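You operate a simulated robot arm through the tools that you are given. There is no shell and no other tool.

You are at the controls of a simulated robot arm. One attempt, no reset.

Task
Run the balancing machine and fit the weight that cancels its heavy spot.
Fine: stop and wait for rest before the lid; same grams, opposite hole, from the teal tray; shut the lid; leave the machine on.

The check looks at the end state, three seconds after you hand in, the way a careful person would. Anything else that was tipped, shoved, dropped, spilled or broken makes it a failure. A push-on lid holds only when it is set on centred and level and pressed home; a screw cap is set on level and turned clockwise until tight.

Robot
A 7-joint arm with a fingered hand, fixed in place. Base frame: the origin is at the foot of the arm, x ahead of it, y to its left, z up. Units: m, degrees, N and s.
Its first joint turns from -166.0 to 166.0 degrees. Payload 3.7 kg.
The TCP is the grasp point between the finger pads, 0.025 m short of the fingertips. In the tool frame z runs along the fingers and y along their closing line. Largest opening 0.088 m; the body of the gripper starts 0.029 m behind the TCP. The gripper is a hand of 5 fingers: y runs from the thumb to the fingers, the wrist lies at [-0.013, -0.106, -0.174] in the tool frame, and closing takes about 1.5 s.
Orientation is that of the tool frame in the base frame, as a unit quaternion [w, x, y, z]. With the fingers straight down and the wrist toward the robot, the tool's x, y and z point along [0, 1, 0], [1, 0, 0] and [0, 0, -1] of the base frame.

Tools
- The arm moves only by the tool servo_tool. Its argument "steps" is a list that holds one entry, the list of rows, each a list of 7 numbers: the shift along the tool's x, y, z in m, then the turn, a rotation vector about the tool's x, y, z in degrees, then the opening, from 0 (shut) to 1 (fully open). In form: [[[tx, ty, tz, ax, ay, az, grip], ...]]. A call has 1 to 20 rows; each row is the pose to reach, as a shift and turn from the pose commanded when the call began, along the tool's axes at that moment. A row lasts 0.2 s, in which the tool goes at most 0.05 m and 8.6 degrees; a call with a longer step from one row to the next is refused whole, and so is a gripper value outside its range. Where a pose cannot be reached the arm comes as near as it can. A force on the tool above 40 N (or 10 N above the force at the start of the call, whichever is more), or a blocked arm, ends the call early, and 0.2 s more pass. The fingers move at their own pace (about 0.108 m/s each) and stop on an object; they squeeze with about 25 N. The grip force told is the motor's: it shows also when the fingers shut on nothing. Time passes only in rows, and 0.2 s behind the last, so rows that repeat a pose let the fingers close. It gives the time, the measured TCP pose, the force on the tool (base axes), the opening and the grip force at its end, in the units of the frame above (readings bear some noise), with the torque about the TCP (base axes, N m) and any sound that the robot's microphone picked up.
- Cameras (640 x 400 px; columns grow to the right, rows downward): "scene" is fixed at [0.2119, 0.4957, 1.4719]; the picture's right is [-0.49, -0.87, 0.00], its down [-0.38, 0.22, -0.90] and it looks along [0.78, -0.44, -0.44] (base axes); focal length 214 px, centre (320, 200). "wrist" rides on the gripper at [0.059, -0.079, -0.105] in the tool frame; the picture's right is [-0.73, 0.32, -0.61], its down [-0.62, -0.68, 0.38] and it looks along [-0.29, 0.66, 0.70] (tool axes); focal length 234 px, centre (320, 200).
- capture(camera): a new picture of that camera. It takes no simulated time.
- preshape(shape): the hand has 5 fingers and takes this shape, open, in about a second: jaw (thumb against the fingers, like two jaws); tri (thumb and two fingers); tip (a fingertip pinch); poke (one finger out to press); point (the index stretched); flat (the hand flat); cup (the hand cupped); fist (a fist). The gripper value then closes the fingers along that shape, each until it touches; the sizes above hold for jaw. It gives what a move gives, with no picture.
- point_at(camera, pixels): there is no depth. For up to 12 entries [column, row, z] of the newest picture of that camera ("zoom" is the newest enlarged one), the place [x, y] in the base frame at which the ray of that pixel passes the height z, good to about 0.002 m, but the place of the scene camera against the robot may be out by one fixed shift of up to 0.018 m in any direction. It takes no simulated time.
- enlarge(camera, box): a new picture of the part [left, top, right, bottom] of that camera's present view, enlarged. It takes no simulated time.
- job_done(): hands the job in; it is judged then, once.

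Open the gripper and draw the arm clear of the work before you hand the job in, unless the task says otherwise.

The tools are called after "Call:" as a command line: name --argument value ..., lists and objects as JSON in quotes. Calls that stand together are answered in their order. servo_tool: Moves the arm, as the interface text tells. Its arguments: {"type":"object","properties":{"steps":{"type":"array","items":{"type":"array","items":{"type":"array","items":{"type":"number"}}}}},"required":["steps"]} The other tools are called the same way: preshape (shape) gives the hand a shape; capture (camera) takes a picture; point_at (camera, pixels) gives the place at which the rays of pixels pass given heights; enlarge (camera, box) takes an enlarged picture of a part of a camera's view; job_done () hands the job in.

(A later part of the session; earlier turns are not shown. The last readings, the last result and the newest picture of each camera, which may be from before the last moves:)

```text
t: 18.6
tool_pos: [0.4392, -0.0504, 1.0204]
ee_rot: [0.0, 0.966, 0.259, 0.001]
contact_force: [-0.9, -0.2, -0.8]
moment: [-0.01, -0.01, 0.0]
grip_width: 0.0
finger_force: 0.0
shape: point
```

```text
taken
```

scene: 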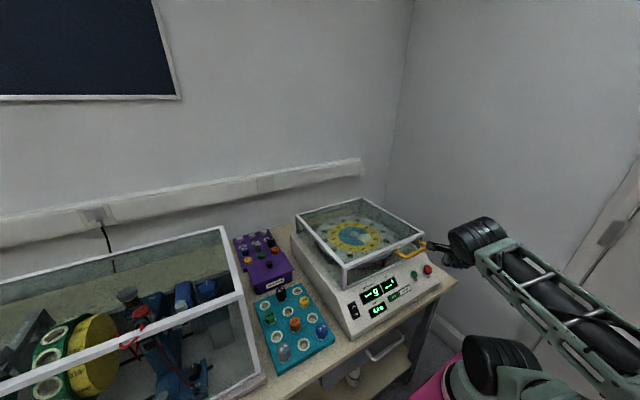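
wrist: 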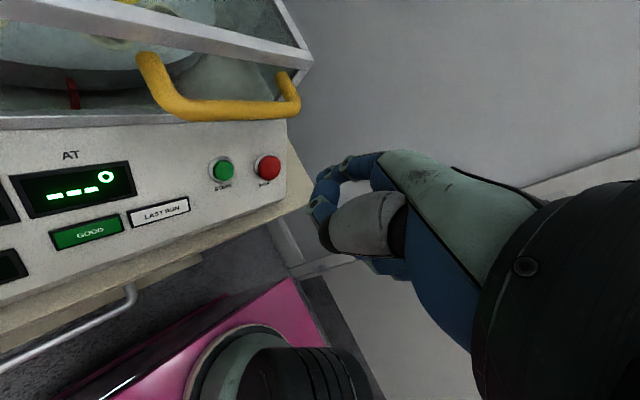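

The yawed pose is reached. START at wrist (222,168), STOP (268,166). I check their rays from here, then hover at START.

Call:
point_at --camera "wrist" --pixels '[[223, 169, 0.88], [223, 169, 0.89], [269, 167, 0.88], [269, 167, 0.89], [290, 110, 0.98], [185, 112, 0.98]]'

Call:
servo_tool --steps '[[[0.01, 0.005, 0.03, 0, 0, 0, 1], [0.02, 0.01, 0.06, 0, 0, 0, 1], [0.0422, 0.0195, 0.1005, 0, 0, 0, 1], [0.0422, 0.0195, 0.1005, 0, 0, 0, 1]]]'

Call:
capture --camera "wrist"

Call:
enlarge --camera "scene" --box '[380, 220, 480, 300]'

```text
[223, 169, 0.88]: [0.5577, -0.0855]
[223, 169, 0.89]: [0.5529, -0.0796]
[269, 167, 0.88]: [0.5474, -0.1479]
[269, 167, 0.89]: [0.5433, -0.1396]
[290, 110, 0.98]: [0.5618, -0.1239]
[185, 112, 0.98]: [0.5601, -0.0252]
```

```text
t: 19.6
tool_pos: [0.4866, -0.0421, 0.918]
ee_rot: [0.0, 0.966, 0.26, 0.0]
contact_force: [-0.1, 0.0, 0.0]
moment: [0.0, 0.0, 0.02]
grip_width: 0.0
finger_force: 0.0
shape: point
```

```text
taken
```

wrist: 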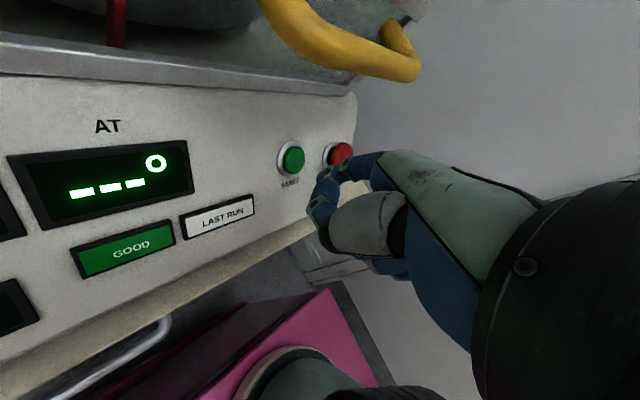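

```text
5.00 times, centred on (430, 260) of scene
```

zoom: 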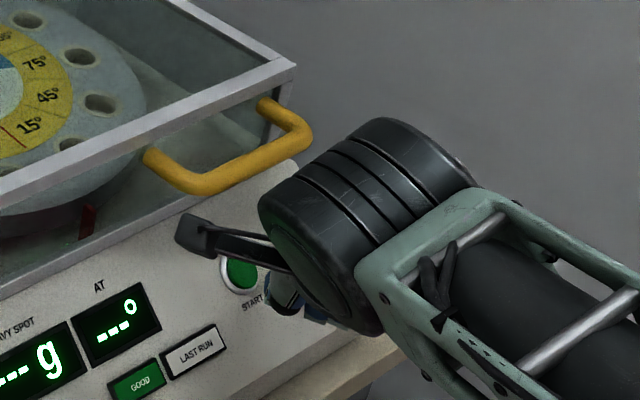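

START sits at wrist (293,160), within 3 px of my prediction for this hover. I press along the panel normal, 34 mm in shrinking steps.

Call:
servo_tool --steps '[[[0.0082, 0.0047, 0.0117, 0, 0, 0, 1], [0.0131, 0.0076, 0.0187, 0, 0, 0, 1], [0.0158, 0.0091, 0.0226, 0, 0, 0, 1], [0.0175, 0.0101, 0.025, 0, 0, 0, 1], [0.0186, 0.0107, 0.0265, 0, 0, 0, 1]]]'

Call:
capture --camera "wrist"

Call:
capture --camera "scene"

```text
t: 20.8
tool_pos: [0.5034, -0.0312, 0.9092]
ee_rot: [0.01, 0.959, 0.282, 0.01]
contact_force: [-0.1, 0.4, 0.1]
moment: [-0.02, -0.02, 0.02]
grip_width: 0.0
finger_force: 0.1
shape: point
out of reach, approached as far as the arm can: row 1, 2, 3, 4, 5
```

```text
taken
```

wrist: 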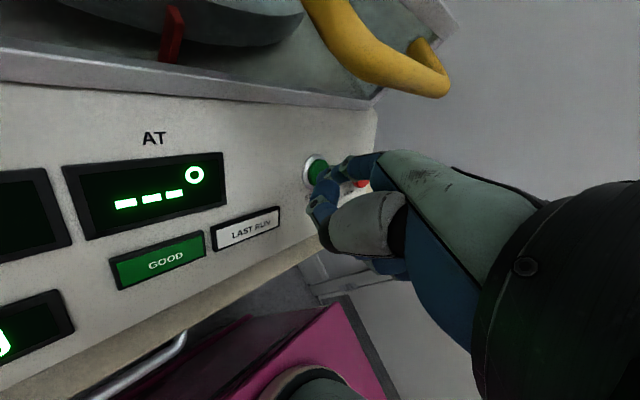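

```text
taken
```

scene: 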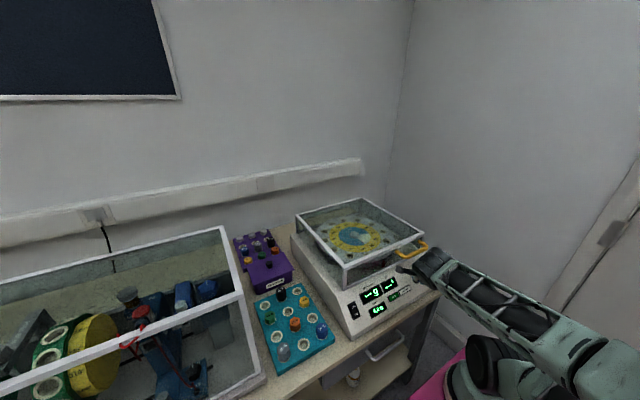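

The arm stopped 12–15 mm short; the pattern of failures fits a minimum wrist-to-shoulder distance. I back off and yaw further (to about -78°), which puts the wrist farther from the shoulder.

Call:
servo_tool --steps '[[[-0.01, -0.003, -0.02, 0, 0, 0, 1], [-0.017, -0.006, -0.041, 0.5, -0.3, 5, 1], [-0.017, -0.006, -0.041, 1, -0.6, 10, 1], [-0.017, -0.006, -0.041, 1.4, -0.8, 16, 1], [-0.017, -0.006, -0.041, 1.4, -0.8, 21, 1], [-0.017, -0.006, -0.041, 1.4, -0.8, 21, 1]]]'

Call:
capture --camera "wrist"

Call:
enlarge --camera "scene" --box '[340, 200, 480, 300]'

```text
t: 22.1
tool_pos: [0.4879, -0.0202, 0.9416]
ee_rot: [-0.022, 0.988, 0.152, -0.011]
contact_force: [-0.4, 0.3, 0.7]
moment: [0.0, -0.01, -0.06]
grip_width: 0.0
finger_force: 0.1
shape: point
stopped in row 6: the arm was blocked; the commanded pose is now the measured one
```

```text
taken
```

wrist: 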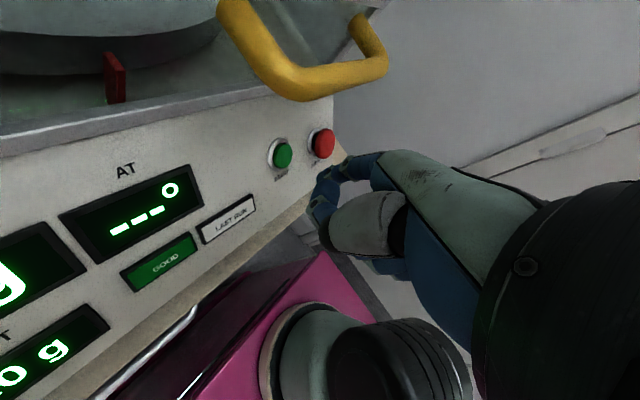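

```text
4.00 times, centred on (410, 250) of scene
```

zoom: 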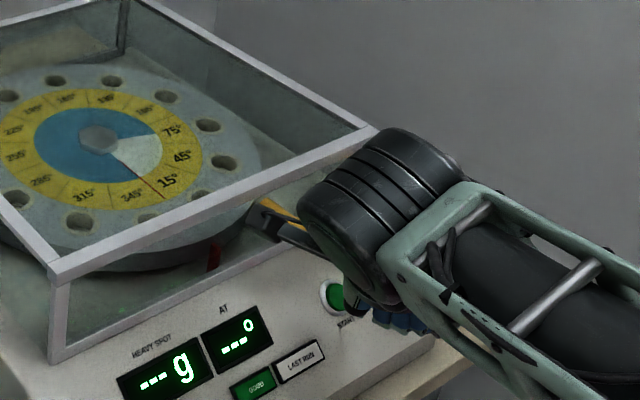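

The extra yaw got "blocked" near a joint limit at (0.488,-0.020,0.942). New idea: yaw back to 0 and tilt the hand's wrist forward (about -22°), which keeps the wrist high and far while the index still passes under the handle. First I retreat up and undo the yaw.

Call:
servo_tool --steps '[[[-0.02, 0.005, -0.03, 0, 0, 0, 1], [-0.04, 0.011, -0.06, 0, 0, -8, 1], [-0.06, 0.016, -0.09, 0, 0, -16, 1], [-0.0815, 0.022, -0.108, 0, 0, -24, 1], [-0.0815, 0.022, -0.108, 0, 0, -32, 1], [-0.0815, 0.022, -0.108, 0, 0, -40, 1], [-0.0815, 0.022, -0.108, 0, 0, -48, 1], [-0.0815, 0.022, -0.108, 0, 0, -56, 1], [-0.0815, 0.022, -0.108, 0, 0, -64, 1], [-0.0815, 0.022, -0.108, 0, 0, -72, 1], [-0.0815, 0.022, -0.108, 0, 0, -72.5, 1]]]'

Call:
capture --camera "scene"

```text
t: 24.5
tool_pos: [0.421, -0.0623, 1.0494]
ee_rot: [-0.02, 0.708, 0.705, 0.0]
contact_force: [-0.2, -0.5, 0.7]
moment: [0.0, -0.01, -0.01]
grip_width: 0.0001
finger_force: 0.1
shape: point
```

```text
taken
```

scene: 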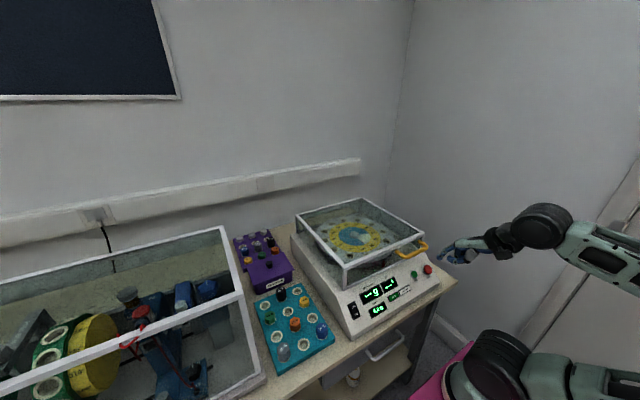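

Yaw is back to 0. Now I tilt by +20° about tool x (wrist forward), while shifting to (0.44,-0.10,1.02), ahead of the handle.

Call:
servo_tool --steps '[[[-0.012, 0.006, 0.01, 6.8, -0.5, 0, 1], [-0.024, 0.012, 0.02, 13.6, -1, 0, 1], [-0.037, 0.019, 0.03, 20.4, -1.6, 0, 1], [-0.037, 0.019, 0.03, 20.4, -1.6, 0, 1]]]'

Call:
capture --camera "wrist"

Call:
enlarge --camera "scene" --box '[380, 200, 500, 300]'

```text
t: 25.5
tool_pos: [0.4409, -0.0996, 1.0164]
ee_rot: [-0.136, 0.694, 0.694, -0.135]
contact_force: [-0.6, 1.0, -0.7]
moment: [-0.06, 0.01, -0.01]
grip_width: 0.0
finger_force: 0.2
shape: point
```

```text
taken
```

wrist: 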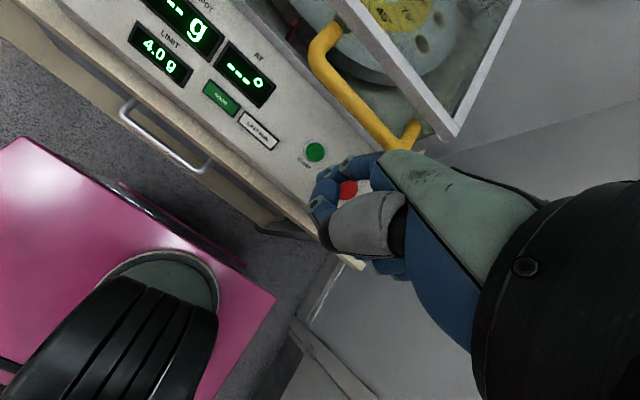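

```text
4.00 times, centred on (440, 250) of scene
```

zoom: 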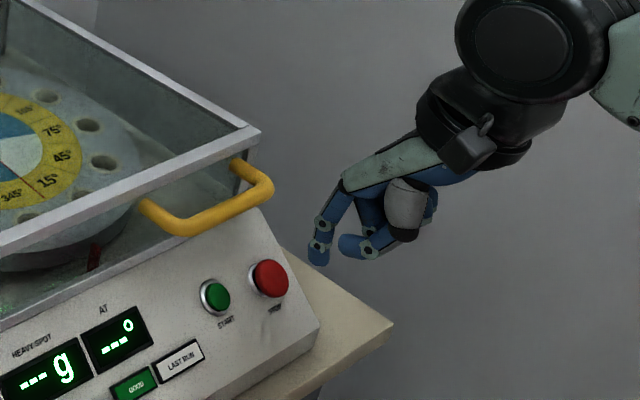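

The index now points steeply down at scene zoom (318,258), tilt reads 22°. I descend to the 30 mm hover off START.

Call:
servo_tool --steps '[[[0, 0.022, 0.019, 0, 0, 0, 1], [0, 0.044, 0.038, 0, 0, 0, 1], [0, 0.0652, 0.0571, 0, 0, 0, 1], [0, 0.0652, 0.0571, 0, 0, 0, 1]]]'

Call:
capture --camera "wrist"

Call:
enlarge --camera "scene" --box '[380, 200, 500, 300]'

```text
t: 26.5
tool_pos: [0.4762, -0.0996, 0.941]
ee_rot: [-0.135, 0.695, 0.693, -0.134]
contact_force: [0.1, 0.2, -0.5]
moment: [-0.02, 0.02, -0.03]
grip_width: 0.0
finger_force: 0.1
shape: point
```

```text
taken
```

wrist: 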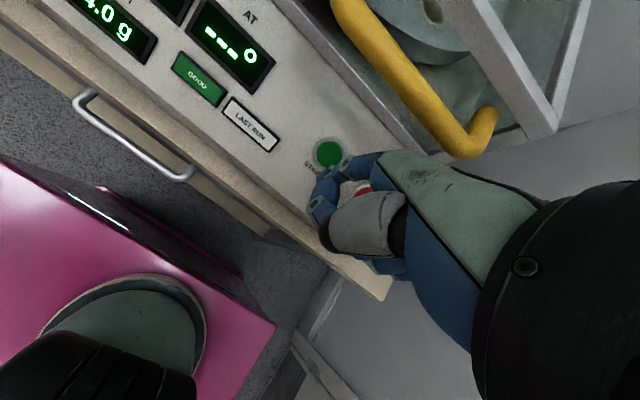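

```text
4.00 times, centred on (440, 250) of scene
```

zoom: 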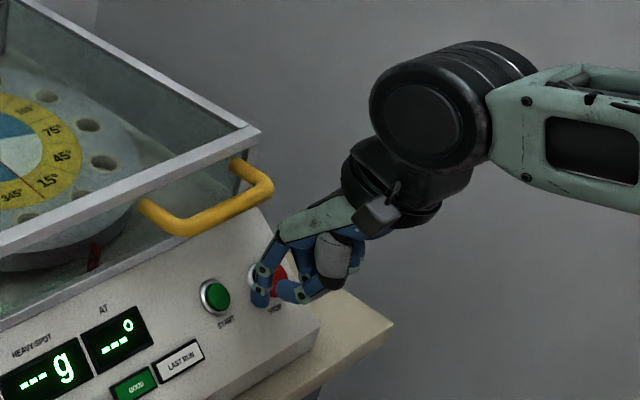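

The hover was reached; START is at wrist (330,153), close to predicted (325,159). I press along the normal with a 3 mm forward correction.

Call:
servo_tool --steps '[[[0.002, 0.0159, 0.0062, 0, 0, 0, 1], [0.002, 0.0238, 0.0106, 0, 0, 0, 1], [0.002, 0.0282, 0.013, 0, 0, 0, 1], [0.002, 0.0308, 0.0145, 0, 0, 0, 1], [0.002, 0.0326, 0.0155, 0, 0, 0, 1]]]'

Call:
capture --camera "wrist"

Call:
enlarge --camera "scene" --box '[330, 220, 450, 320]'

```text
t: 27.7
tool_pos: [0.5019, -0.0968, 0.9147]
ee_rot: [-0.135, 0.694, 0.694, -0.135]
contact_force: [-1.4, 0.2, 2.2]
moment: [0.04, -0.04, 0.0]
grip_width: 0.0806
finger_force: 0.1
shape: point
heard: click
```

```text
taken
```

wrist: 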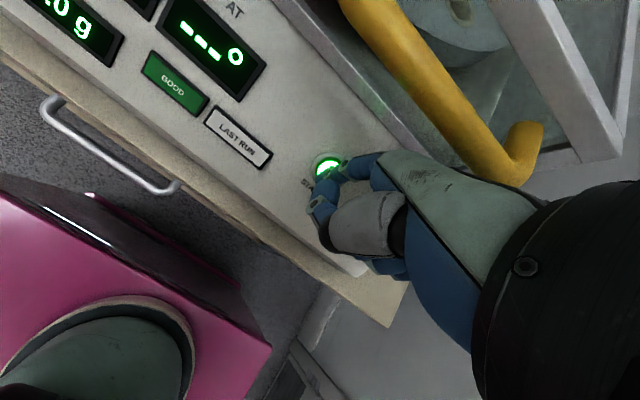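

```text
4.00 times, centred on (390, 270) of scene
```

zoom: 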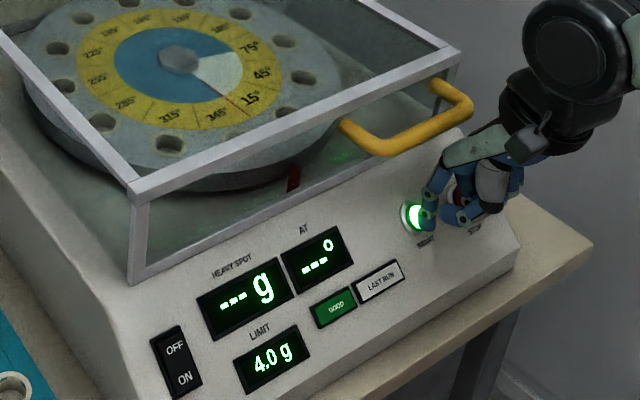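

A click was heard and START lit up green. I retract along the normal and let time pass while watching the display.

Call:
servo_tool --steps '[[[0, -0.0131, -0.0073, 0, 0, 0, 1], [0, -0.0263, -0.0146, 0, 0, 0, 1], [0, -0.038, -0.02, 0, 0, 0, 1], [0, -0.045, -0.035, 0, 0, 0, 1], [0, -0.045, -0.035, 0, 0, 0, 1], [0, -0.045, -0.035, 0, 0, 0, 1], [0, -0.045, -0.035, 0, 0, 0, 1]]]'

Call:
enlarge --camera "scene" --box '[330, 200, 450, 320]'

```text
t: 29.3
tool_pos: [0.4741, -0.097, 0.9641]
ee_rot: [-0.134, 0.694, 0.694, -0.136]
contact_force: [-0.3, 0.8, -0.7]
moment: [-0.03, -0.01, -0.04]
grip_width: 0.0808
finger_force: 0.1
shape: point
```

```text
3.33 times, centred on (390, 260) of scene
```

zoom: 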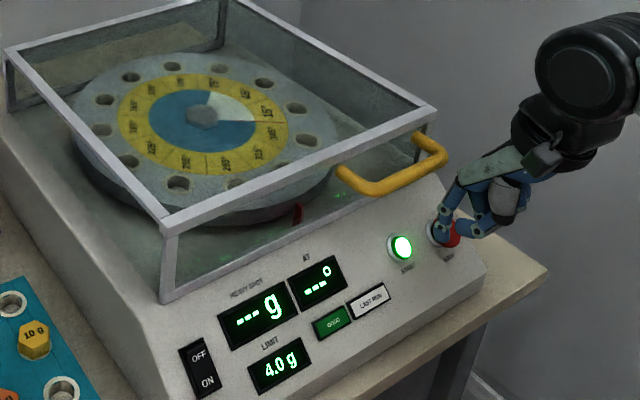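

The disc is turning (white sector moved). I hold still for about 4 s for the measurement.

Call:
servo_tool --steps '[[[0, 0, -0.01, 0, 0, 0, 1], [0, 0, -0.01, 0, 0, 0, 1], [0, 0, -0.01, 0, 0, 0, 1], [0, 0, -0.01, 0, 0, 0, 1], [0, 0, -0.01, 0, 0, 0, 1], [0, 0, -0.01, 0, 0, 0, 1], [0, 0, -0.01, 0, 0, 0, 1], [0, 0, -0.01, 0, 0, 0, 1], [0, 0, -0.01, 0, 0, 0, 1], [0, 0, -0.01, 0, 0, 0, 1], [0, 0, -0.01, 0, 0, 0, 1], [0, 0, -0.01, 0, 0, 0, 1], [0, 0, -0.01, 0, 0, 0, 1], [0, 0, -0.01, 0, 0, 0, 1], [0, 0, -0.01, 0, 0, 0, 1], [0, 0, -0.01, 0, 0, 0, 1], [0, 0, -0.01, 0, 0, 0, 1], [0, 0, -0.01, 0, 0, 0, 1]]]'

Call:
enlarge --camera "scene" --box '[330, 200, 450, 320]'

```text
t: 33.1
tool_pos: [0.4782, -0.0982, 0.972]
ee_rot: [-0.135, 0.694, 0.694, -0.135]
contact_force: [-0.5, -0.9, -0.3]
moment: [0.02, 0.03, -0.02]
grip_width: 0.0807
finger_force: 0.0
shape: point
```

```text
3.33 times, centred on (390, 260) of scene
```

zoom: 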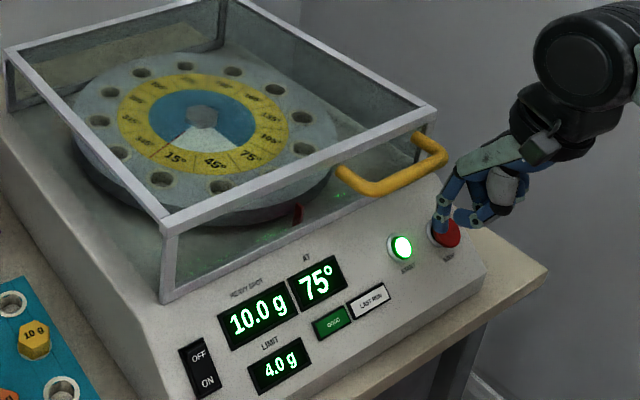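

The display now shows a heavy spot; I zoom in to read it exactly.

Call:
enlarge --camera "scene" --box '[360, 275, 420, 315]'

Call:
capture --camera "wrist"

```text
10.00 times, centred on (390, 295) of scene
```

zoom: 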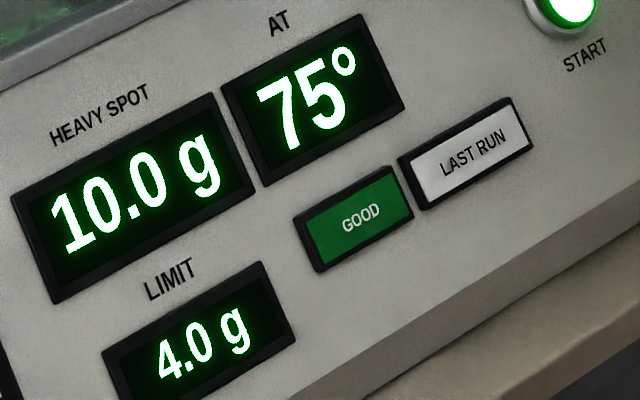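

```text
taken
```

wrist: 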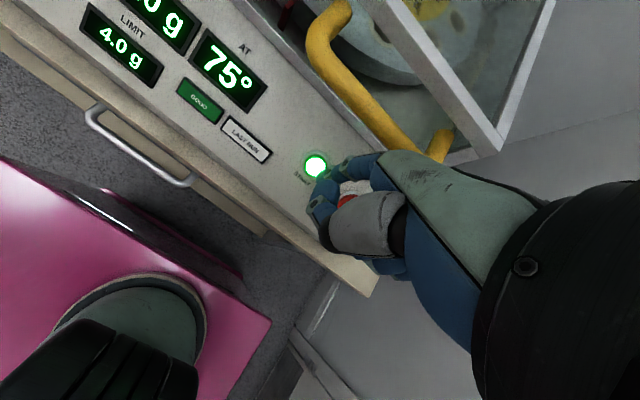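

Heavy spot is 10.0 g at 75°, so the 10 g weight goes in the 255° hole. Now I go to a hover off STOP at about (0.5445,-0.1435,0.885).

Call:
servo_tool --steps '[[[-0.03, 0, 0, 0, 0, 0, 1], [-0.0623, 0.003, 0.01, 0, 0, 0, 1], [-0.0623, 0.0097, 0.0327, 0, 0, 0, 1], [-0.0623, 0.0097, 0.0327, 0, 0, 0, 1]]]'

Call:
capture --camera "wrist"

Call:
enlarge --camera "scene" --box '[380, 220, 480, 300]'

```text
t: 34.1
tool_pos: [0.4742, -0.1612, 0.94]
ee_rot: [-0.135, 0.694, 0.694, -0.134]
contact_force: [-0.1, -0.8, 0.4]
moment: [-0.04, 0.02, -0.01]
grip_width: 0.0806
finger_force: 0.0
shape: point
```

```text
taken
```

wrist: 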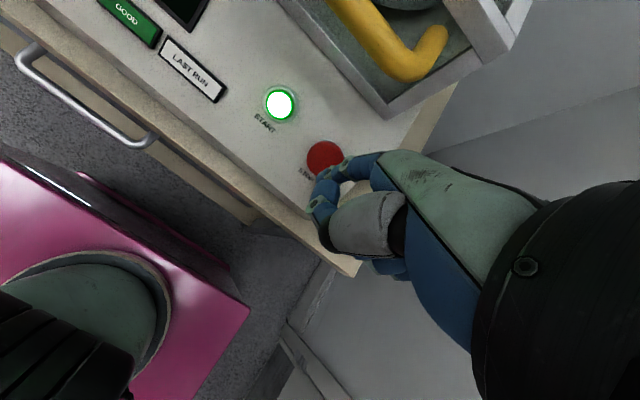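

```text
5.00 times, centred on (430, 260) of scene
```

zoom: 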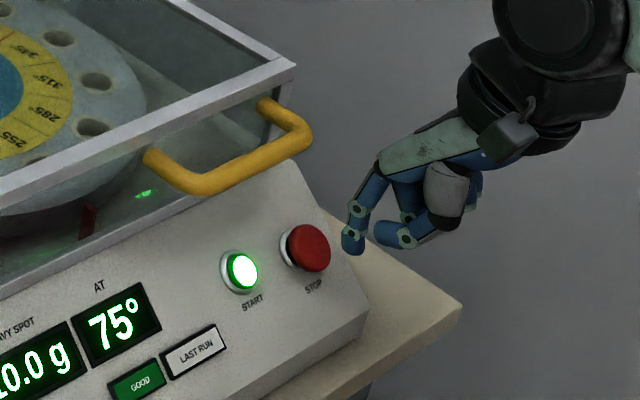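

STOP sits at wrist (325,158), matching prediction. I press along the normal.

Call:
servo_tool --steps '[[[0, 0.0131, 0.0073, 0, 0, 0, 1], [0, 0.021, 0.0117, 0, 0, 0, 1], [0, 0.0254, 0.0141, 0, 0, 0, 1], [0, 0.028, 0.0156, 0, 0, 0, 1], [0, 0.0302, 0.0168, 0, 0, 0, 1], [0, 0.032, 0.0178, 0, 0, 0, 1]]]'

Call:
enlarge --camera "scene" --box '[330, 220, 450, 320]'

```text
t: 35.5
tool_pos: [0.4975, -0.1585, 0.9104]
ee_rot: [-0.135, 0.694, 0.694, -0.135]
contact_force: [-4.8, -1.4, 7.7]
moment: [0.01, -0.05, -0.01]
grip_width: 0.0807
finger_force: 0.0
shape: point
heard: click
```

```text
4.00 times, centred on (390, 270) of scene
```

zoom: 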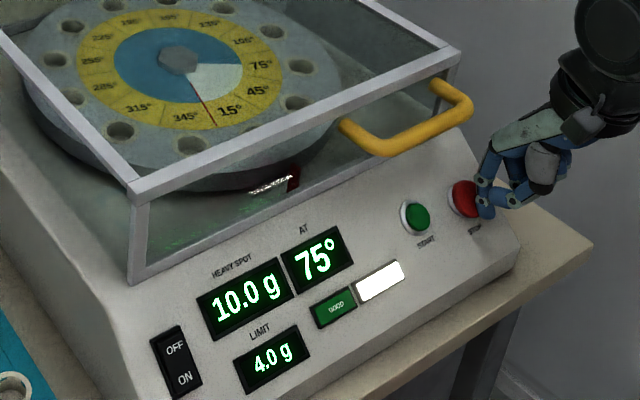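

A click: START light out, LAST RUN lit. I retract the finger, rise clear, and wait for the disc to come to rest.

Call:
servo_tool --steps '[[[0, -0.0131, -0.0073, 0, 0, 0, 1], [0, -0.0263, -0.0146, 0, 0, 0, 1], [0, -0.038, -0.02, 0, 0, 0, 1], [0, -0.06, -0.05, 0, 0, 0, 1], [0, -0.075, -0.09, 0, 0, 0, 1], [0, -0.085, -0.13, 0, 0, 0, 1], [0, -0.085, -0.13, 0, 0, 0, 1], [0, -0.085, -0.13, 0, 0, 0, 1], [0, -0.085, -0.13, 0, 0, 0, 1]]]'

Call:
enlarge --camera "scene" --box '[290, 190, 450, 310]'

```text
t: 37.5
tool_pos: [0.4669, -0.1598, 1.0615]
ee_rot: [-0.135, 0.695, 0.694, -0.134]
contact_force: [0.0, 0.2, 0.3]
moment: [0.01, -0.01, 0.0]
grip_width: 0.0805
finger_force: 0.0
shape: point
```

```text
3.33 times, centred on (370, 250) of scene
```

zoom: 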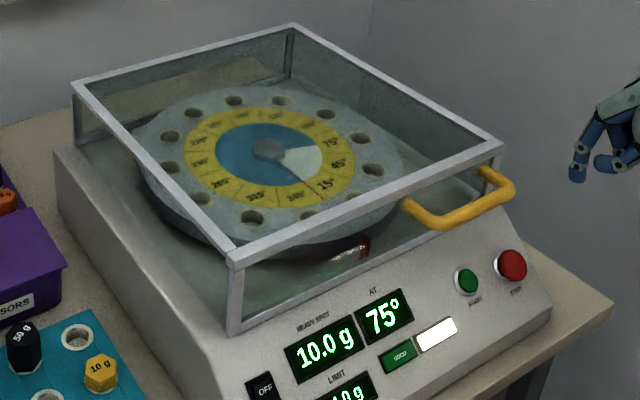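

I hold for 2 s and compare the disc's position with the last picture to see whether it is at rest.

Call:
servo_tool --steps '[[[0, 0, 0, 0, 0, 0, 1], [0, 0, 0, 0, 0, 0, 1], [0, 0, 0, 0, 0, 0, 1], [0, 0, 0, 0, 0, 0, 1], [0, 0, 0, 0, 0, 0, 1], [0, 0, 0, 0, 0, 0, 1], [0, 0, 0, 0, 0, 0, 1], [0, 0, 0, 0, 0, 0, 1], [0, 0, 0, 0, 0, 0, 1], [0, 0, 0, 0, 0, 0, 1]]]'

Call:
enlarge --camera "scene" --box '[290, 190, 450, 310]'

Call:
capture --camera "scene"

Call:
point_at --camera "scene" --pixels '[[296.4, 215.5, 1.01], [361.9, 197.5, 1.01], [425, 234.1, 1.01], [344.5, 268.6, 1.01], [346.5, 281, 0.92], [341.6, 294, 0.92]]'

```text
t: 39.7
tool_pos: [0.4659, -0.1593, 1.0609]
ee_rot: [-0.134, 0.694, 0.694, -0.135]
contact_force: [-0.2, 0.4, 0.1]
moment: [0.01, -0.02, -0.01]
grip_width: 0.081
finger_force: 0.1
shape: point
```

```text
3.33 times, centred on (370, 250) of scene
```

zoom: 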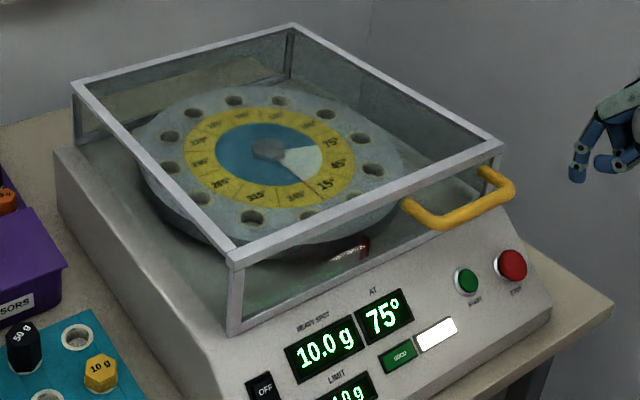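

```text
taken
```

scene: 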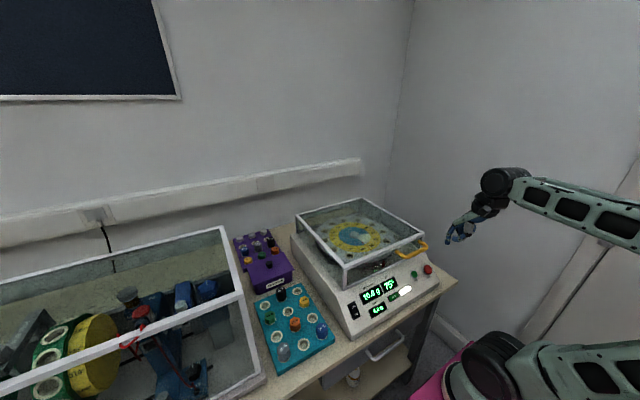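

```text
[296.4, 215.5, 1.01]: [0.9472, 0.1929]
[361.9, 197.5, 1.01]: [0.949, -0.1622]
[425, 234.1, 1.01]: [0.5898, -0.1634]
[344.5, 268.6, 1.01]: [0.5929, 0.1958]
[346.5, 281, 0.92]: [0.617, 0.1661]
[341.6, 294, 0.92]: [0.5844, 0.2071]
```

The disc picture is unchanged after 2 s, so it is at rest. Lid frame spans x 0.598–0.955, y −0.16–0.20, top z≈1.01. Next I shape the hand to "jaw" and look at the handle and fingers.

Call:
preshape --shape "jaw"

Call:
servo_tool --steps '[[[0.03, -0.006, -0.02, -5, 0, 0, 1], [0.06, -0.012, -0.035, -11, 0, 0, 1], [0.09, -0.018, -0.05, -17, 0, 0, 1], [0.09, -0.02, -0.06, -22, 0, 0, 1], [0.09, -0.02, -0.06, -22, 0, 0, 1]]]'

Call:
capture --camera "wrist"

Call:
enlarge --camera "scene" --box '[380, 180, 500, 280]'

```text
t: 40.6
tool_pos: [0.4659, -0.1594, 1.062]
ee_rot: [-0.135, 0.694, 0.694, -0.135]
contact_force: [0.1, 0.4, -0.1]
moment: [-0.05, -0.02, 0.01]
grip_width: 0.0878
finger_force: 0.1
shape: jaw
```

```text
t: 41.8
tool_pos: [0.4714, -0.0684, 1.1271]
ee_rot: [0.0, 0.708, 0.707, 0.0]
contact_force: [0.2, 0.3, 0.6]
moment: [0.02, -0.02, 0.0]
grip_width: 0.0876
finger_force: 0.0
shape: jaw
```

```text
taken
```

wrist: 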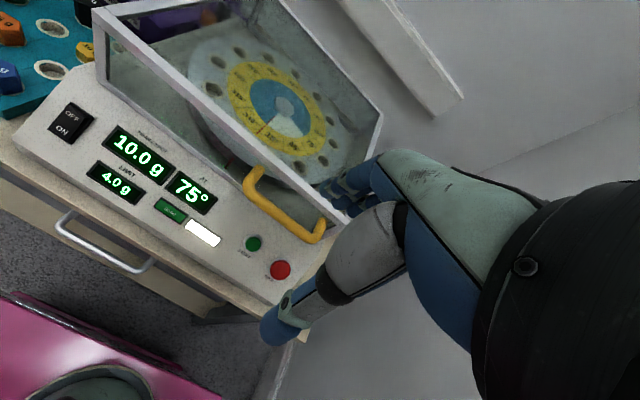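

```text
4.00 times, centred on (440, 230) of scene
```

zoom: 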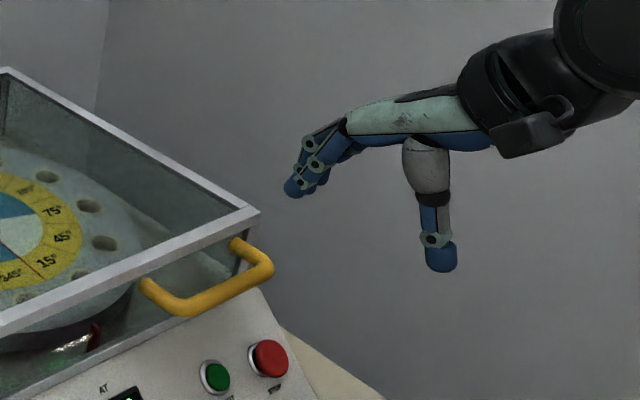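

Handle corners now show at wrist (255,172) and (318,237). I close the jaw partway (0.4) to see how the fingers lie before approaching the bar.

Call:
servo_tool --steps '[[[0, 0, 0, 0, 0, 0, 0.4], [0, 0, 0, 0, 0, 0, 0.4], [0, 0, 0, 0, 0, 0, 0.4], [0, 0, 0, 0, 0, 0, 0.4]]]'

Call:
enlarge --camera "wrist" --box '[220, 120, 420, 360]'

Call:
enlarge --camera "scene" --box '[380, 180, 500, 280]'

Call:
point_at --camera "wrist" --pixels '[[255, 172, 0.98], [255, 172, 0.99], [318, 237, 0.98], [318, 237, 0.99], [283, 217, 0.98], [283, 217, 0.99]]'

```text
t: 42.8
tool_pos: [0.4718, -0.0693, 1.1266]
ee_rot: [0.0, 0.708, 0.706, -0.001]
contact_force: [0.0, 0.8, 0.4]
moment: [0.02, -0.01, 0.0]
grip_width: 0.0357
finger_force: 0.1
shape: jaw
```

```text
1.67 times, centred on (320, 240) of wrist
```

zoom: 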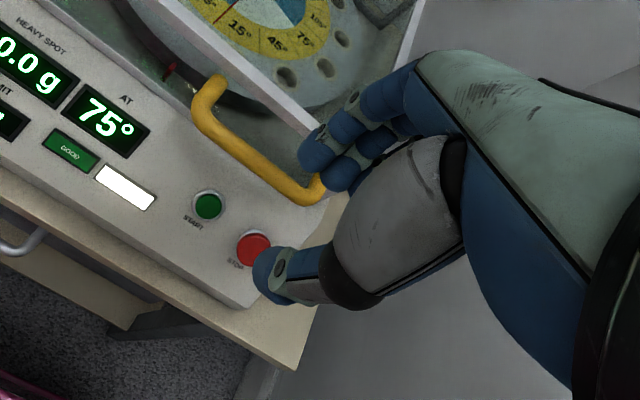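

```text
4.00 times, centred on (440, 230) of scene
```

zoom: 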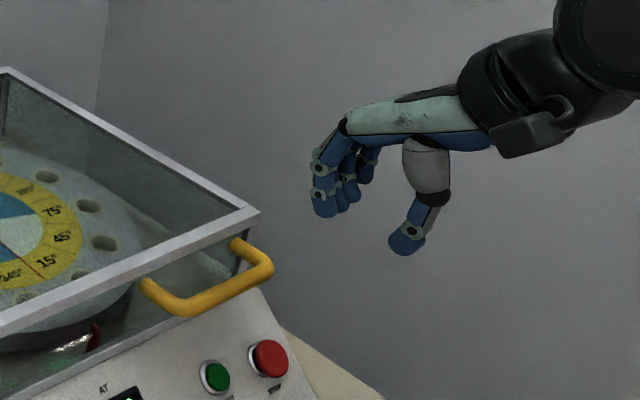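

```text
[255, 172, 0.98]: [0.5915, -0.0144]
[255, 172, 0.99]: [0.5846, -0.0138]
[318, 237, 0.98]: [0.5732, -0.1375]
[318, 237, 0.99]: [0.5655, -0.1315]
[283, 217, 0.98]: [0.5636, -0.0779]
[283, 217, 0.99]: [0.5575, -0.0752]
```

The bar's middle is at about (0.559,-0.076,0.988). Four fingers may be too wide between the handle's arms, so I check the "tri" shape.

Call:
preshape --shape "tri"

Call:
enlarge --camera "wrist" --box '[220, 120, 420, 360]'

Call:
enlarge --camera "scene" --box '[400, 190, 500, 270]'

```text
t: 43.7
tool_pos: [0.4708, -0.0687, 1.1264]
ee_rot: [0.0, 0.708, 0.706, 0.0]
contact_force: [0.4, 1.1, -0.4]
moment: [-0.01, 0.03, 0.01]
grip_width: 0.0877
finger_force: 0.1
shape: tri
```

```text
1.67 times, centred on (320, 240) of wrist
```

zoom: 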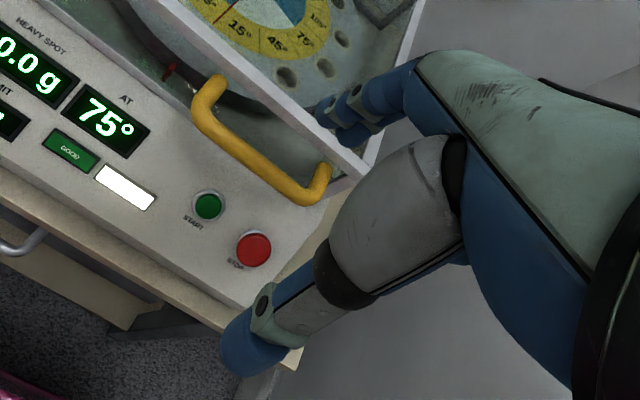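

```text
5.00 times, centred on (450, 230) of scene
```

zoom: 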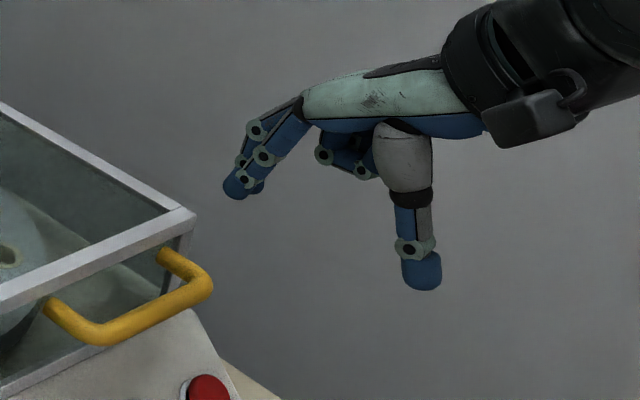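

In "tri" only the index and middle oppose the thumb, narrow enough for the handle. I half-close (0.35), tilt 10° and move to just above the bar at (0.556,-0.073,1.07).

Call:
servo_tool --steps '[[[0, 0, 0, -2.5, 0, 0, 0.35], [0, 0, 0, -5, 0, 0, 0.35], [-0.001, 0.03, 0, -10, 0, 0, 0.35], [-0.002, 0.06, 0.02, -10, 0, 0, 0.35], [-0.004, 0.085, 0.057, -10, 0, 0, 0.35], [-0.004, 0.085, 0.057, -10, 0, 0, 0.35]]]'

Call:
capture --camera "wrist"

Call:
enlarge --camera "scene" --box '[380, 190, 480, 270]'

Call:
enlarge --camera "wrist" --box '[220, 120, 420, 320]'

```text
t: 45.1
tool_pos: [0.5556, -0.0728, 1.0669]
ee_rot: [0.061, 0.705, 0.704, 0.062]
contact_force: [-0.4, -0.1, 0.0]
moment: [0.03, 0.02, -0.03]
grip_width: 0.031
finger_force: 0.1
shape: tri
```

```text
taken
```

wrist: 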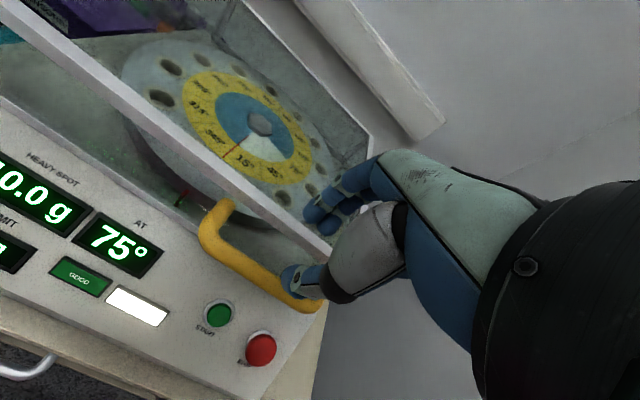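

```text
5.00 times, centred on (430, 230) of scene
```

zoom: 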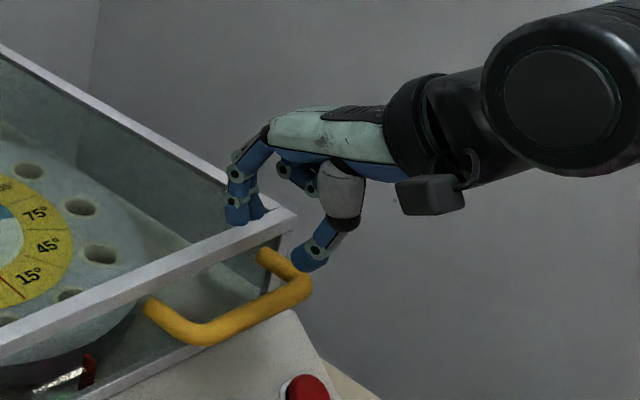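

```text
2.00 times, centred on (320, 220) of wrist
```

zoom: 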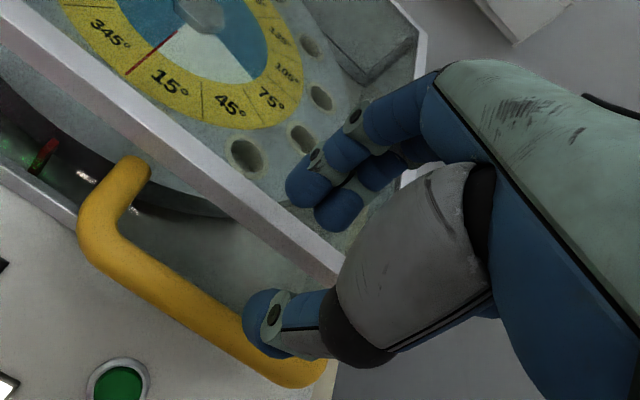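

At 0.35 the index tip sits at tool (0.012,0.016,0.011) and the thumb at (0.0065,-0.0295,0.0105): the gap midpoint is 7 mm toward the thumb. The lid face leaves little room, so I close slightly more (0.27) and tilt 3° further, then look.

Call:
servo_tool --steps '[[[0, 0, 0, -3, 0, 0, 0.27], [0, 0, 0, -3, 0, 0, 0.27], [0, 0, 0, -3, 0, 0, 0.27]]]'

Call:
enlarge --camera "wrist" --box '[220, 120, 420, 320]'

Call:
enlarge --camera "scene" --box '[390, 200, 460, 260]'

```text
t: 45.9
tool_pos: [0.5556, -0.0734, 1.067]
ee_rot: [0.08, 0.703, 0.702, 0.08]
contact_force: [-0.9, 0.1, 0.3]
moment: [0.05, 0.01, -0.01]
grip_width: 0.024
finger_force: 0.0
shape: tri
```

```text
2.00 times, centred on (320, 220) of wrist
```

zoom: 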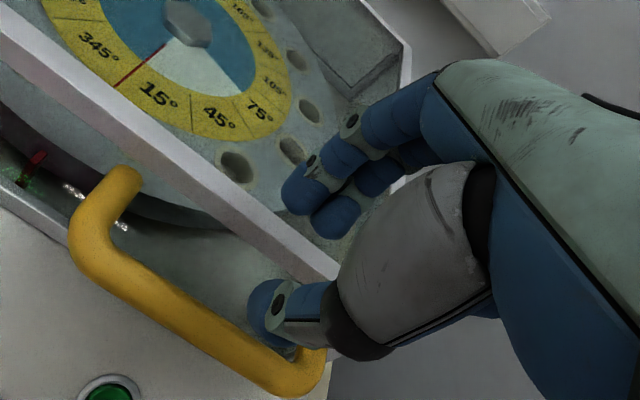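

```text
6.67 times, centred on (425, 230) of scene
```

zoom: 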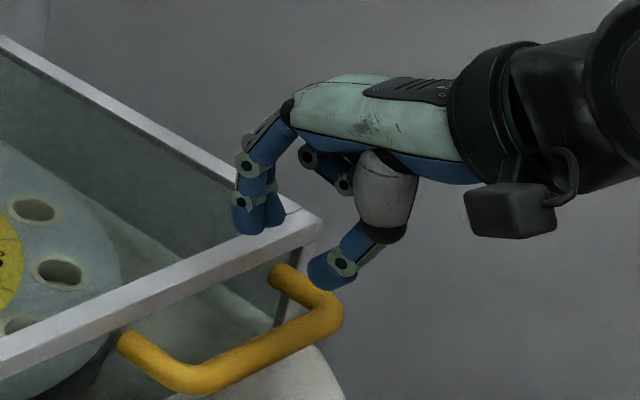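

Now the gap is 24 mm with its midpoint ~7 mm toward the thumb. I re-measure the bar with fresh pictures: wrist (255,277.5), scene (414.5,252.5).

Call:
capture --camera "wrist"

Call:
point_at --camera "wrist" --pixels '[[255, 277.5, 0.975], [255, 277.5, 0.988], [255, 277.5, 1.0], [215, 245, 0.988], [290, 305, 0.988]]'

Call:
point_at --camera "scene" --pixels '[[414.5, 252.5, 0.975], [414.5, 252.5, 0.988], [414.5, 252.5, 1.0]]'

```text
taken
```

wrist: 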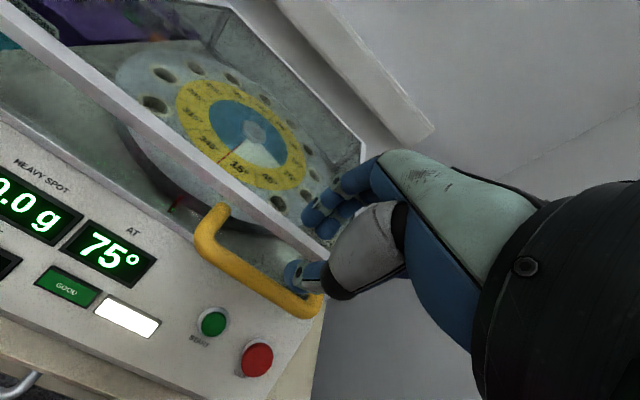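

```text
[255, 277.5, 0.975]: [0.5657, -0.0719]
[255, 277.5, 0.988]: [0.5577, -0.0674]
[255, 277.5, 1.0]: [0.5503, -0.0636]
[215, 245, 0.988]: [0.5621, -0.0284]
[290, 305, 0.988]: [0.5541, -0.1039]
```

```text
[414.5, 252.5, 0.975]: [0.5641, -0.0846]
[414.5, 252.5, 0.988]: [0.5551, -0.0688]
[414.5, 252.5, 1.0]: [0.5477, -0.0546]
```

Bar axis ≈ x 0.558, z 0.988. I descend in two stages with the bar between thumb and fingers, first to z≈1.02.

Call:
servo_tool --steps '[[[0, -0.0013, 0.017, 0, 0, 0, 0.27], [0, -0.0032, 0.033, 0, 0, 0, 0.27], [0, -0.0055, 0.0465, 0, 0, 0, 0.27], [0, -0.0055, 0.0465, 0, 0, 0, 0.27]]]'

Call:
enlarge --camera "wrist" --box '[200, 140, 400, 320]'

Call:
enlarge --camera "scene" --box '[390, 210, 460, 270]'

```text
t: 46.9
tool_pos: [0.5632, -0.0722, 1.02]
ee_rot: [0.08, 0.703, 0.702, 0.08]
contact_force: [-0.3, -0.5, 0.2]
moment: [0.04, 0.01, 0.03]
grip_width: 0.0241
finger_force: 0.0
shape: tri
```

```text
2.22 times, centred on (300, 230) of wrist
```

zoom: 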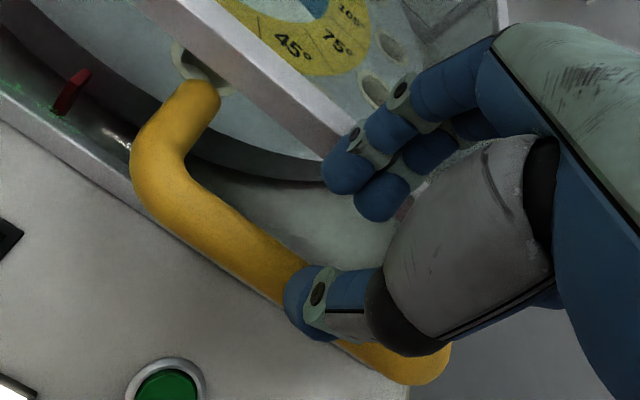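

```text
6.67 times, centred on (425, 240) of scene
```

zoom: 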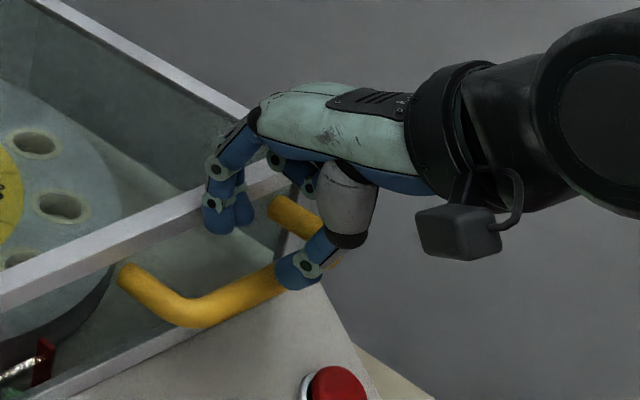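

Index is ahead of the bar and thumb on the robot side, so far with no contact. I descend the remaining 36 mm slowly, watching force.

Call:
servo_tool --steps '[[[0, -0.002, 0.009, 0, 0, 0, 0.27], [0, -0.004, 0.018, 0, 0, 0, 0.27], [0, -0.006, 0.026, 0, 0, 0, 0.27], [0, -0.0081, 0.035, 0, 0, 0, 0.27], [0, -0.0081, 0.035, 0, 0, 0, 0.27]]]'

Call:
enlarge --camera "wrist" --box '[200, 140, 400, 320]'

Call:
enlarge --camera "scene" --box '[390, 210, 460, 270]'

```text
t: 47.9
tool_pos: [0.5623, -0.0735, 0.9913]
ee_rot: [0.086, 0.702, 0.702, 0.085]
contact_force: [-18.9, -0.4, 13.6]
moment: [-0.08, -0.79, -0.13]
grip_width: 0.0216
finger_force: 0.1
shape: tri
stopped in row 5: the force on the tool passed its limit at 49 N (the readings are from after the stop); the commanded pose is now the measured one
```

```text
2.22 times, centred on (300, 230) of wrist
```

zoom: 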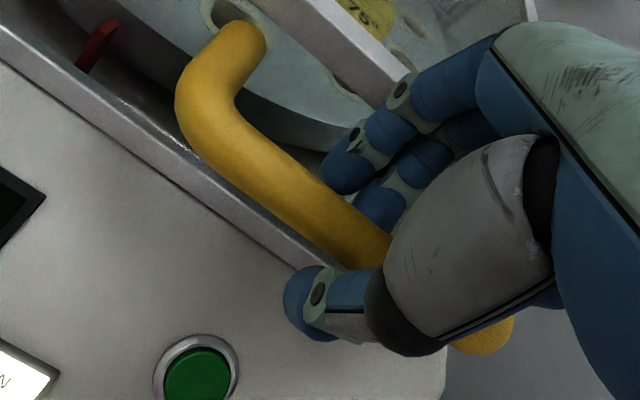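

```text
6.67 times, centred on (425, 240) of scene
```

zoom: 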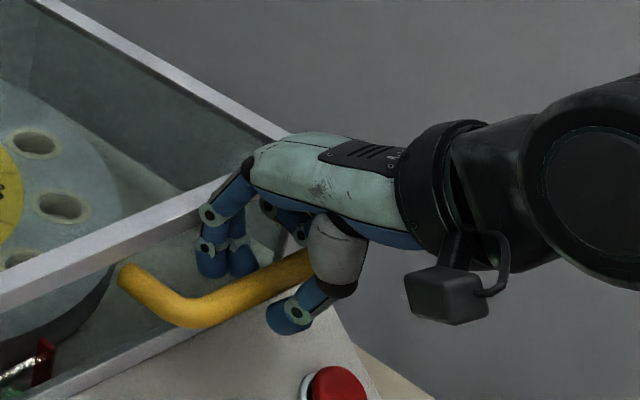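

Contact: force (-19, 0, 14) N — the finger backs touch the lid rail — but the bar is now between thumb and fingers (wrist zoom). I ease back 4 mm and close on the bar.

Call:
servo_tool --steps '[[[0, -0.003, -0.002, 0, 0, 0, 0.2], [0, -0.004, -0.002, 0, 0, 0, 0.1], [0, -0.004, -0.002, 0, 0, 0, 0], [0, -0.004, -0.002, 0, 0, 0, 0], [0, -0.004, -0.002, 0, 0, 0, 0], [0, -0.004, -0.002, 0, 0, 0, 0]]]'

Call:
enlarge --camera "wrist" --box '[200, 140, 400, 320]'

Call:
enlarge --camera "scene" --box '[390, 210, 460, 270]'

```text
t: 49.3
tool_pos: [0.5598, -0.0743, 0.9917]
ee_rot: [0.084, 0.703, 0.702, 0.084]
contact_force: [0.4, 0.5, -2.3]
moment: [0.04, 0.02, -0.04]
grip_width: 0.0071
finger_force: 24.4
shape: tri
```

```text
2.22 times, centred on (300, 230) of wrist
```

zoom: 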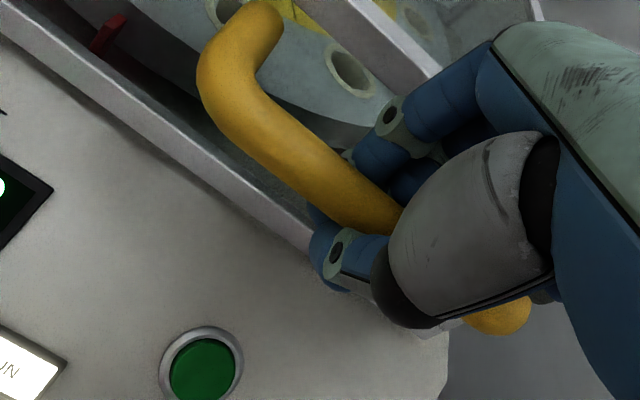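

```text
6.67 times, centred on (425, 240) of scene
```

zoom: 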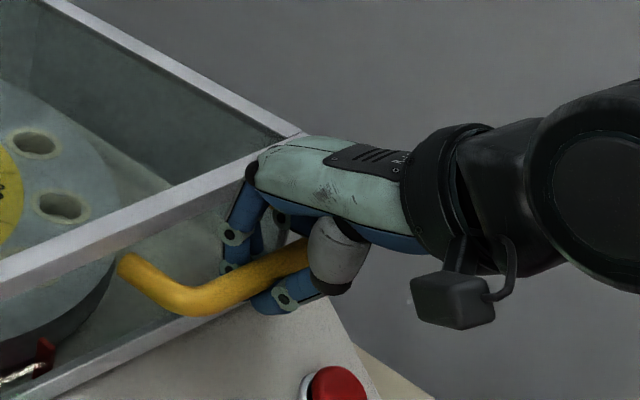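

The grip closed on the bar (24 N, fingers wrapped under it). I lift 12 mm as a trial and read the forces to find the hinge's direction.

Call:
servo_tool --steps '[[[0, 0.0016, -0.0048, 0, 0, 0, 0], [0, 0.0033, -0.0095, 0, 0, 0, 0], [0, 0.004, -0.0114, 0, 0, 0, 0], [0, 0.004, -0.0114, 0, 0, 0, 0]]]'

Call:
enlarge --camera "scene" --box '[290, 190, 450, 310]'

```text
t: 50.3
tool_pos: [0.5617, -0.0737, 1.0044]
ee_rot: [0.084, 0.703, 0.701, 0.083]
contact_force: [4.0, 0.8, -2.4]
moment: [0.05, 0.0, -0.02]
grip_width: 0.0071
finger_force: 25.3
shape: tri
```

```text
3.33 times, centred on (370, 250) of scene
```

zoom: 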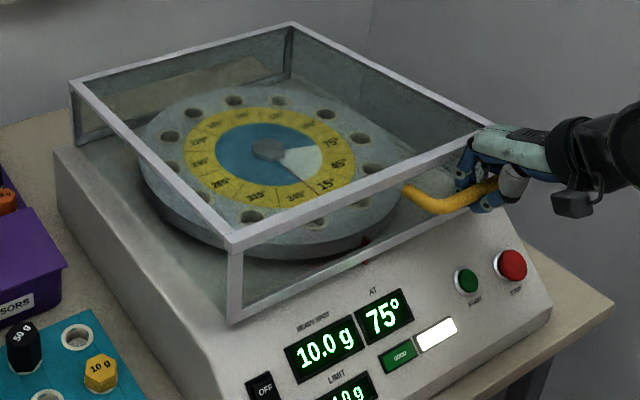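

The lid follows with hardly any weight (−2 N); +4 N in x shows the arc leans a bit more forward, i.e. a low rear hinge near (0.955, 0.915). I continue along that arc to about 10°.

Call:
servo_tool --steps '[[[0, 0.0076, -0.0134, 0, 0, 0, 0], [0, 0.0144, -0.0257, 0, 0, 0, 0], [0, 0.0218, -0.0378, 0, 0, 0, 0], [0, 0.0293, -0.0495, 0, 0, 0, 0], [0, 0.0293, -0.0495, 0, 0, 0, 0]]]'

Call:
enlarge --camera "scene" --box '[290, 160, 450, 310]'

```text
t: 51.5
tool_pos: [0.5747, -0.0728, 1.0576]
ee_rot: [0.083, 0.703, 0.701, 0.083]
contact_force: [8.2, -4.3, -4.5]
moment: [0.04, 0.01, -0.06]
grip_width: 0.0069
finger_force: 25.1
shape: tri
```

```text
2.67 times, centred on (370, 235) of scene
```

zoom: 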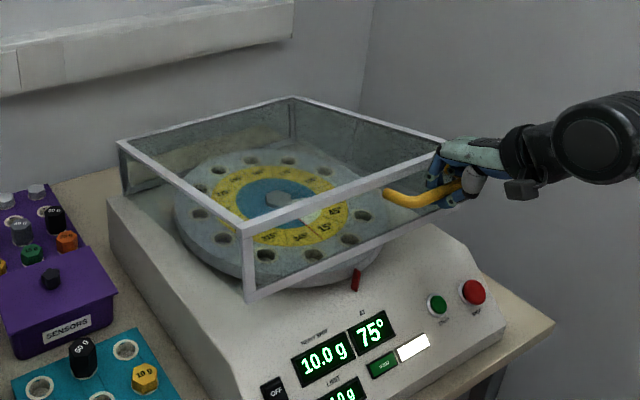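

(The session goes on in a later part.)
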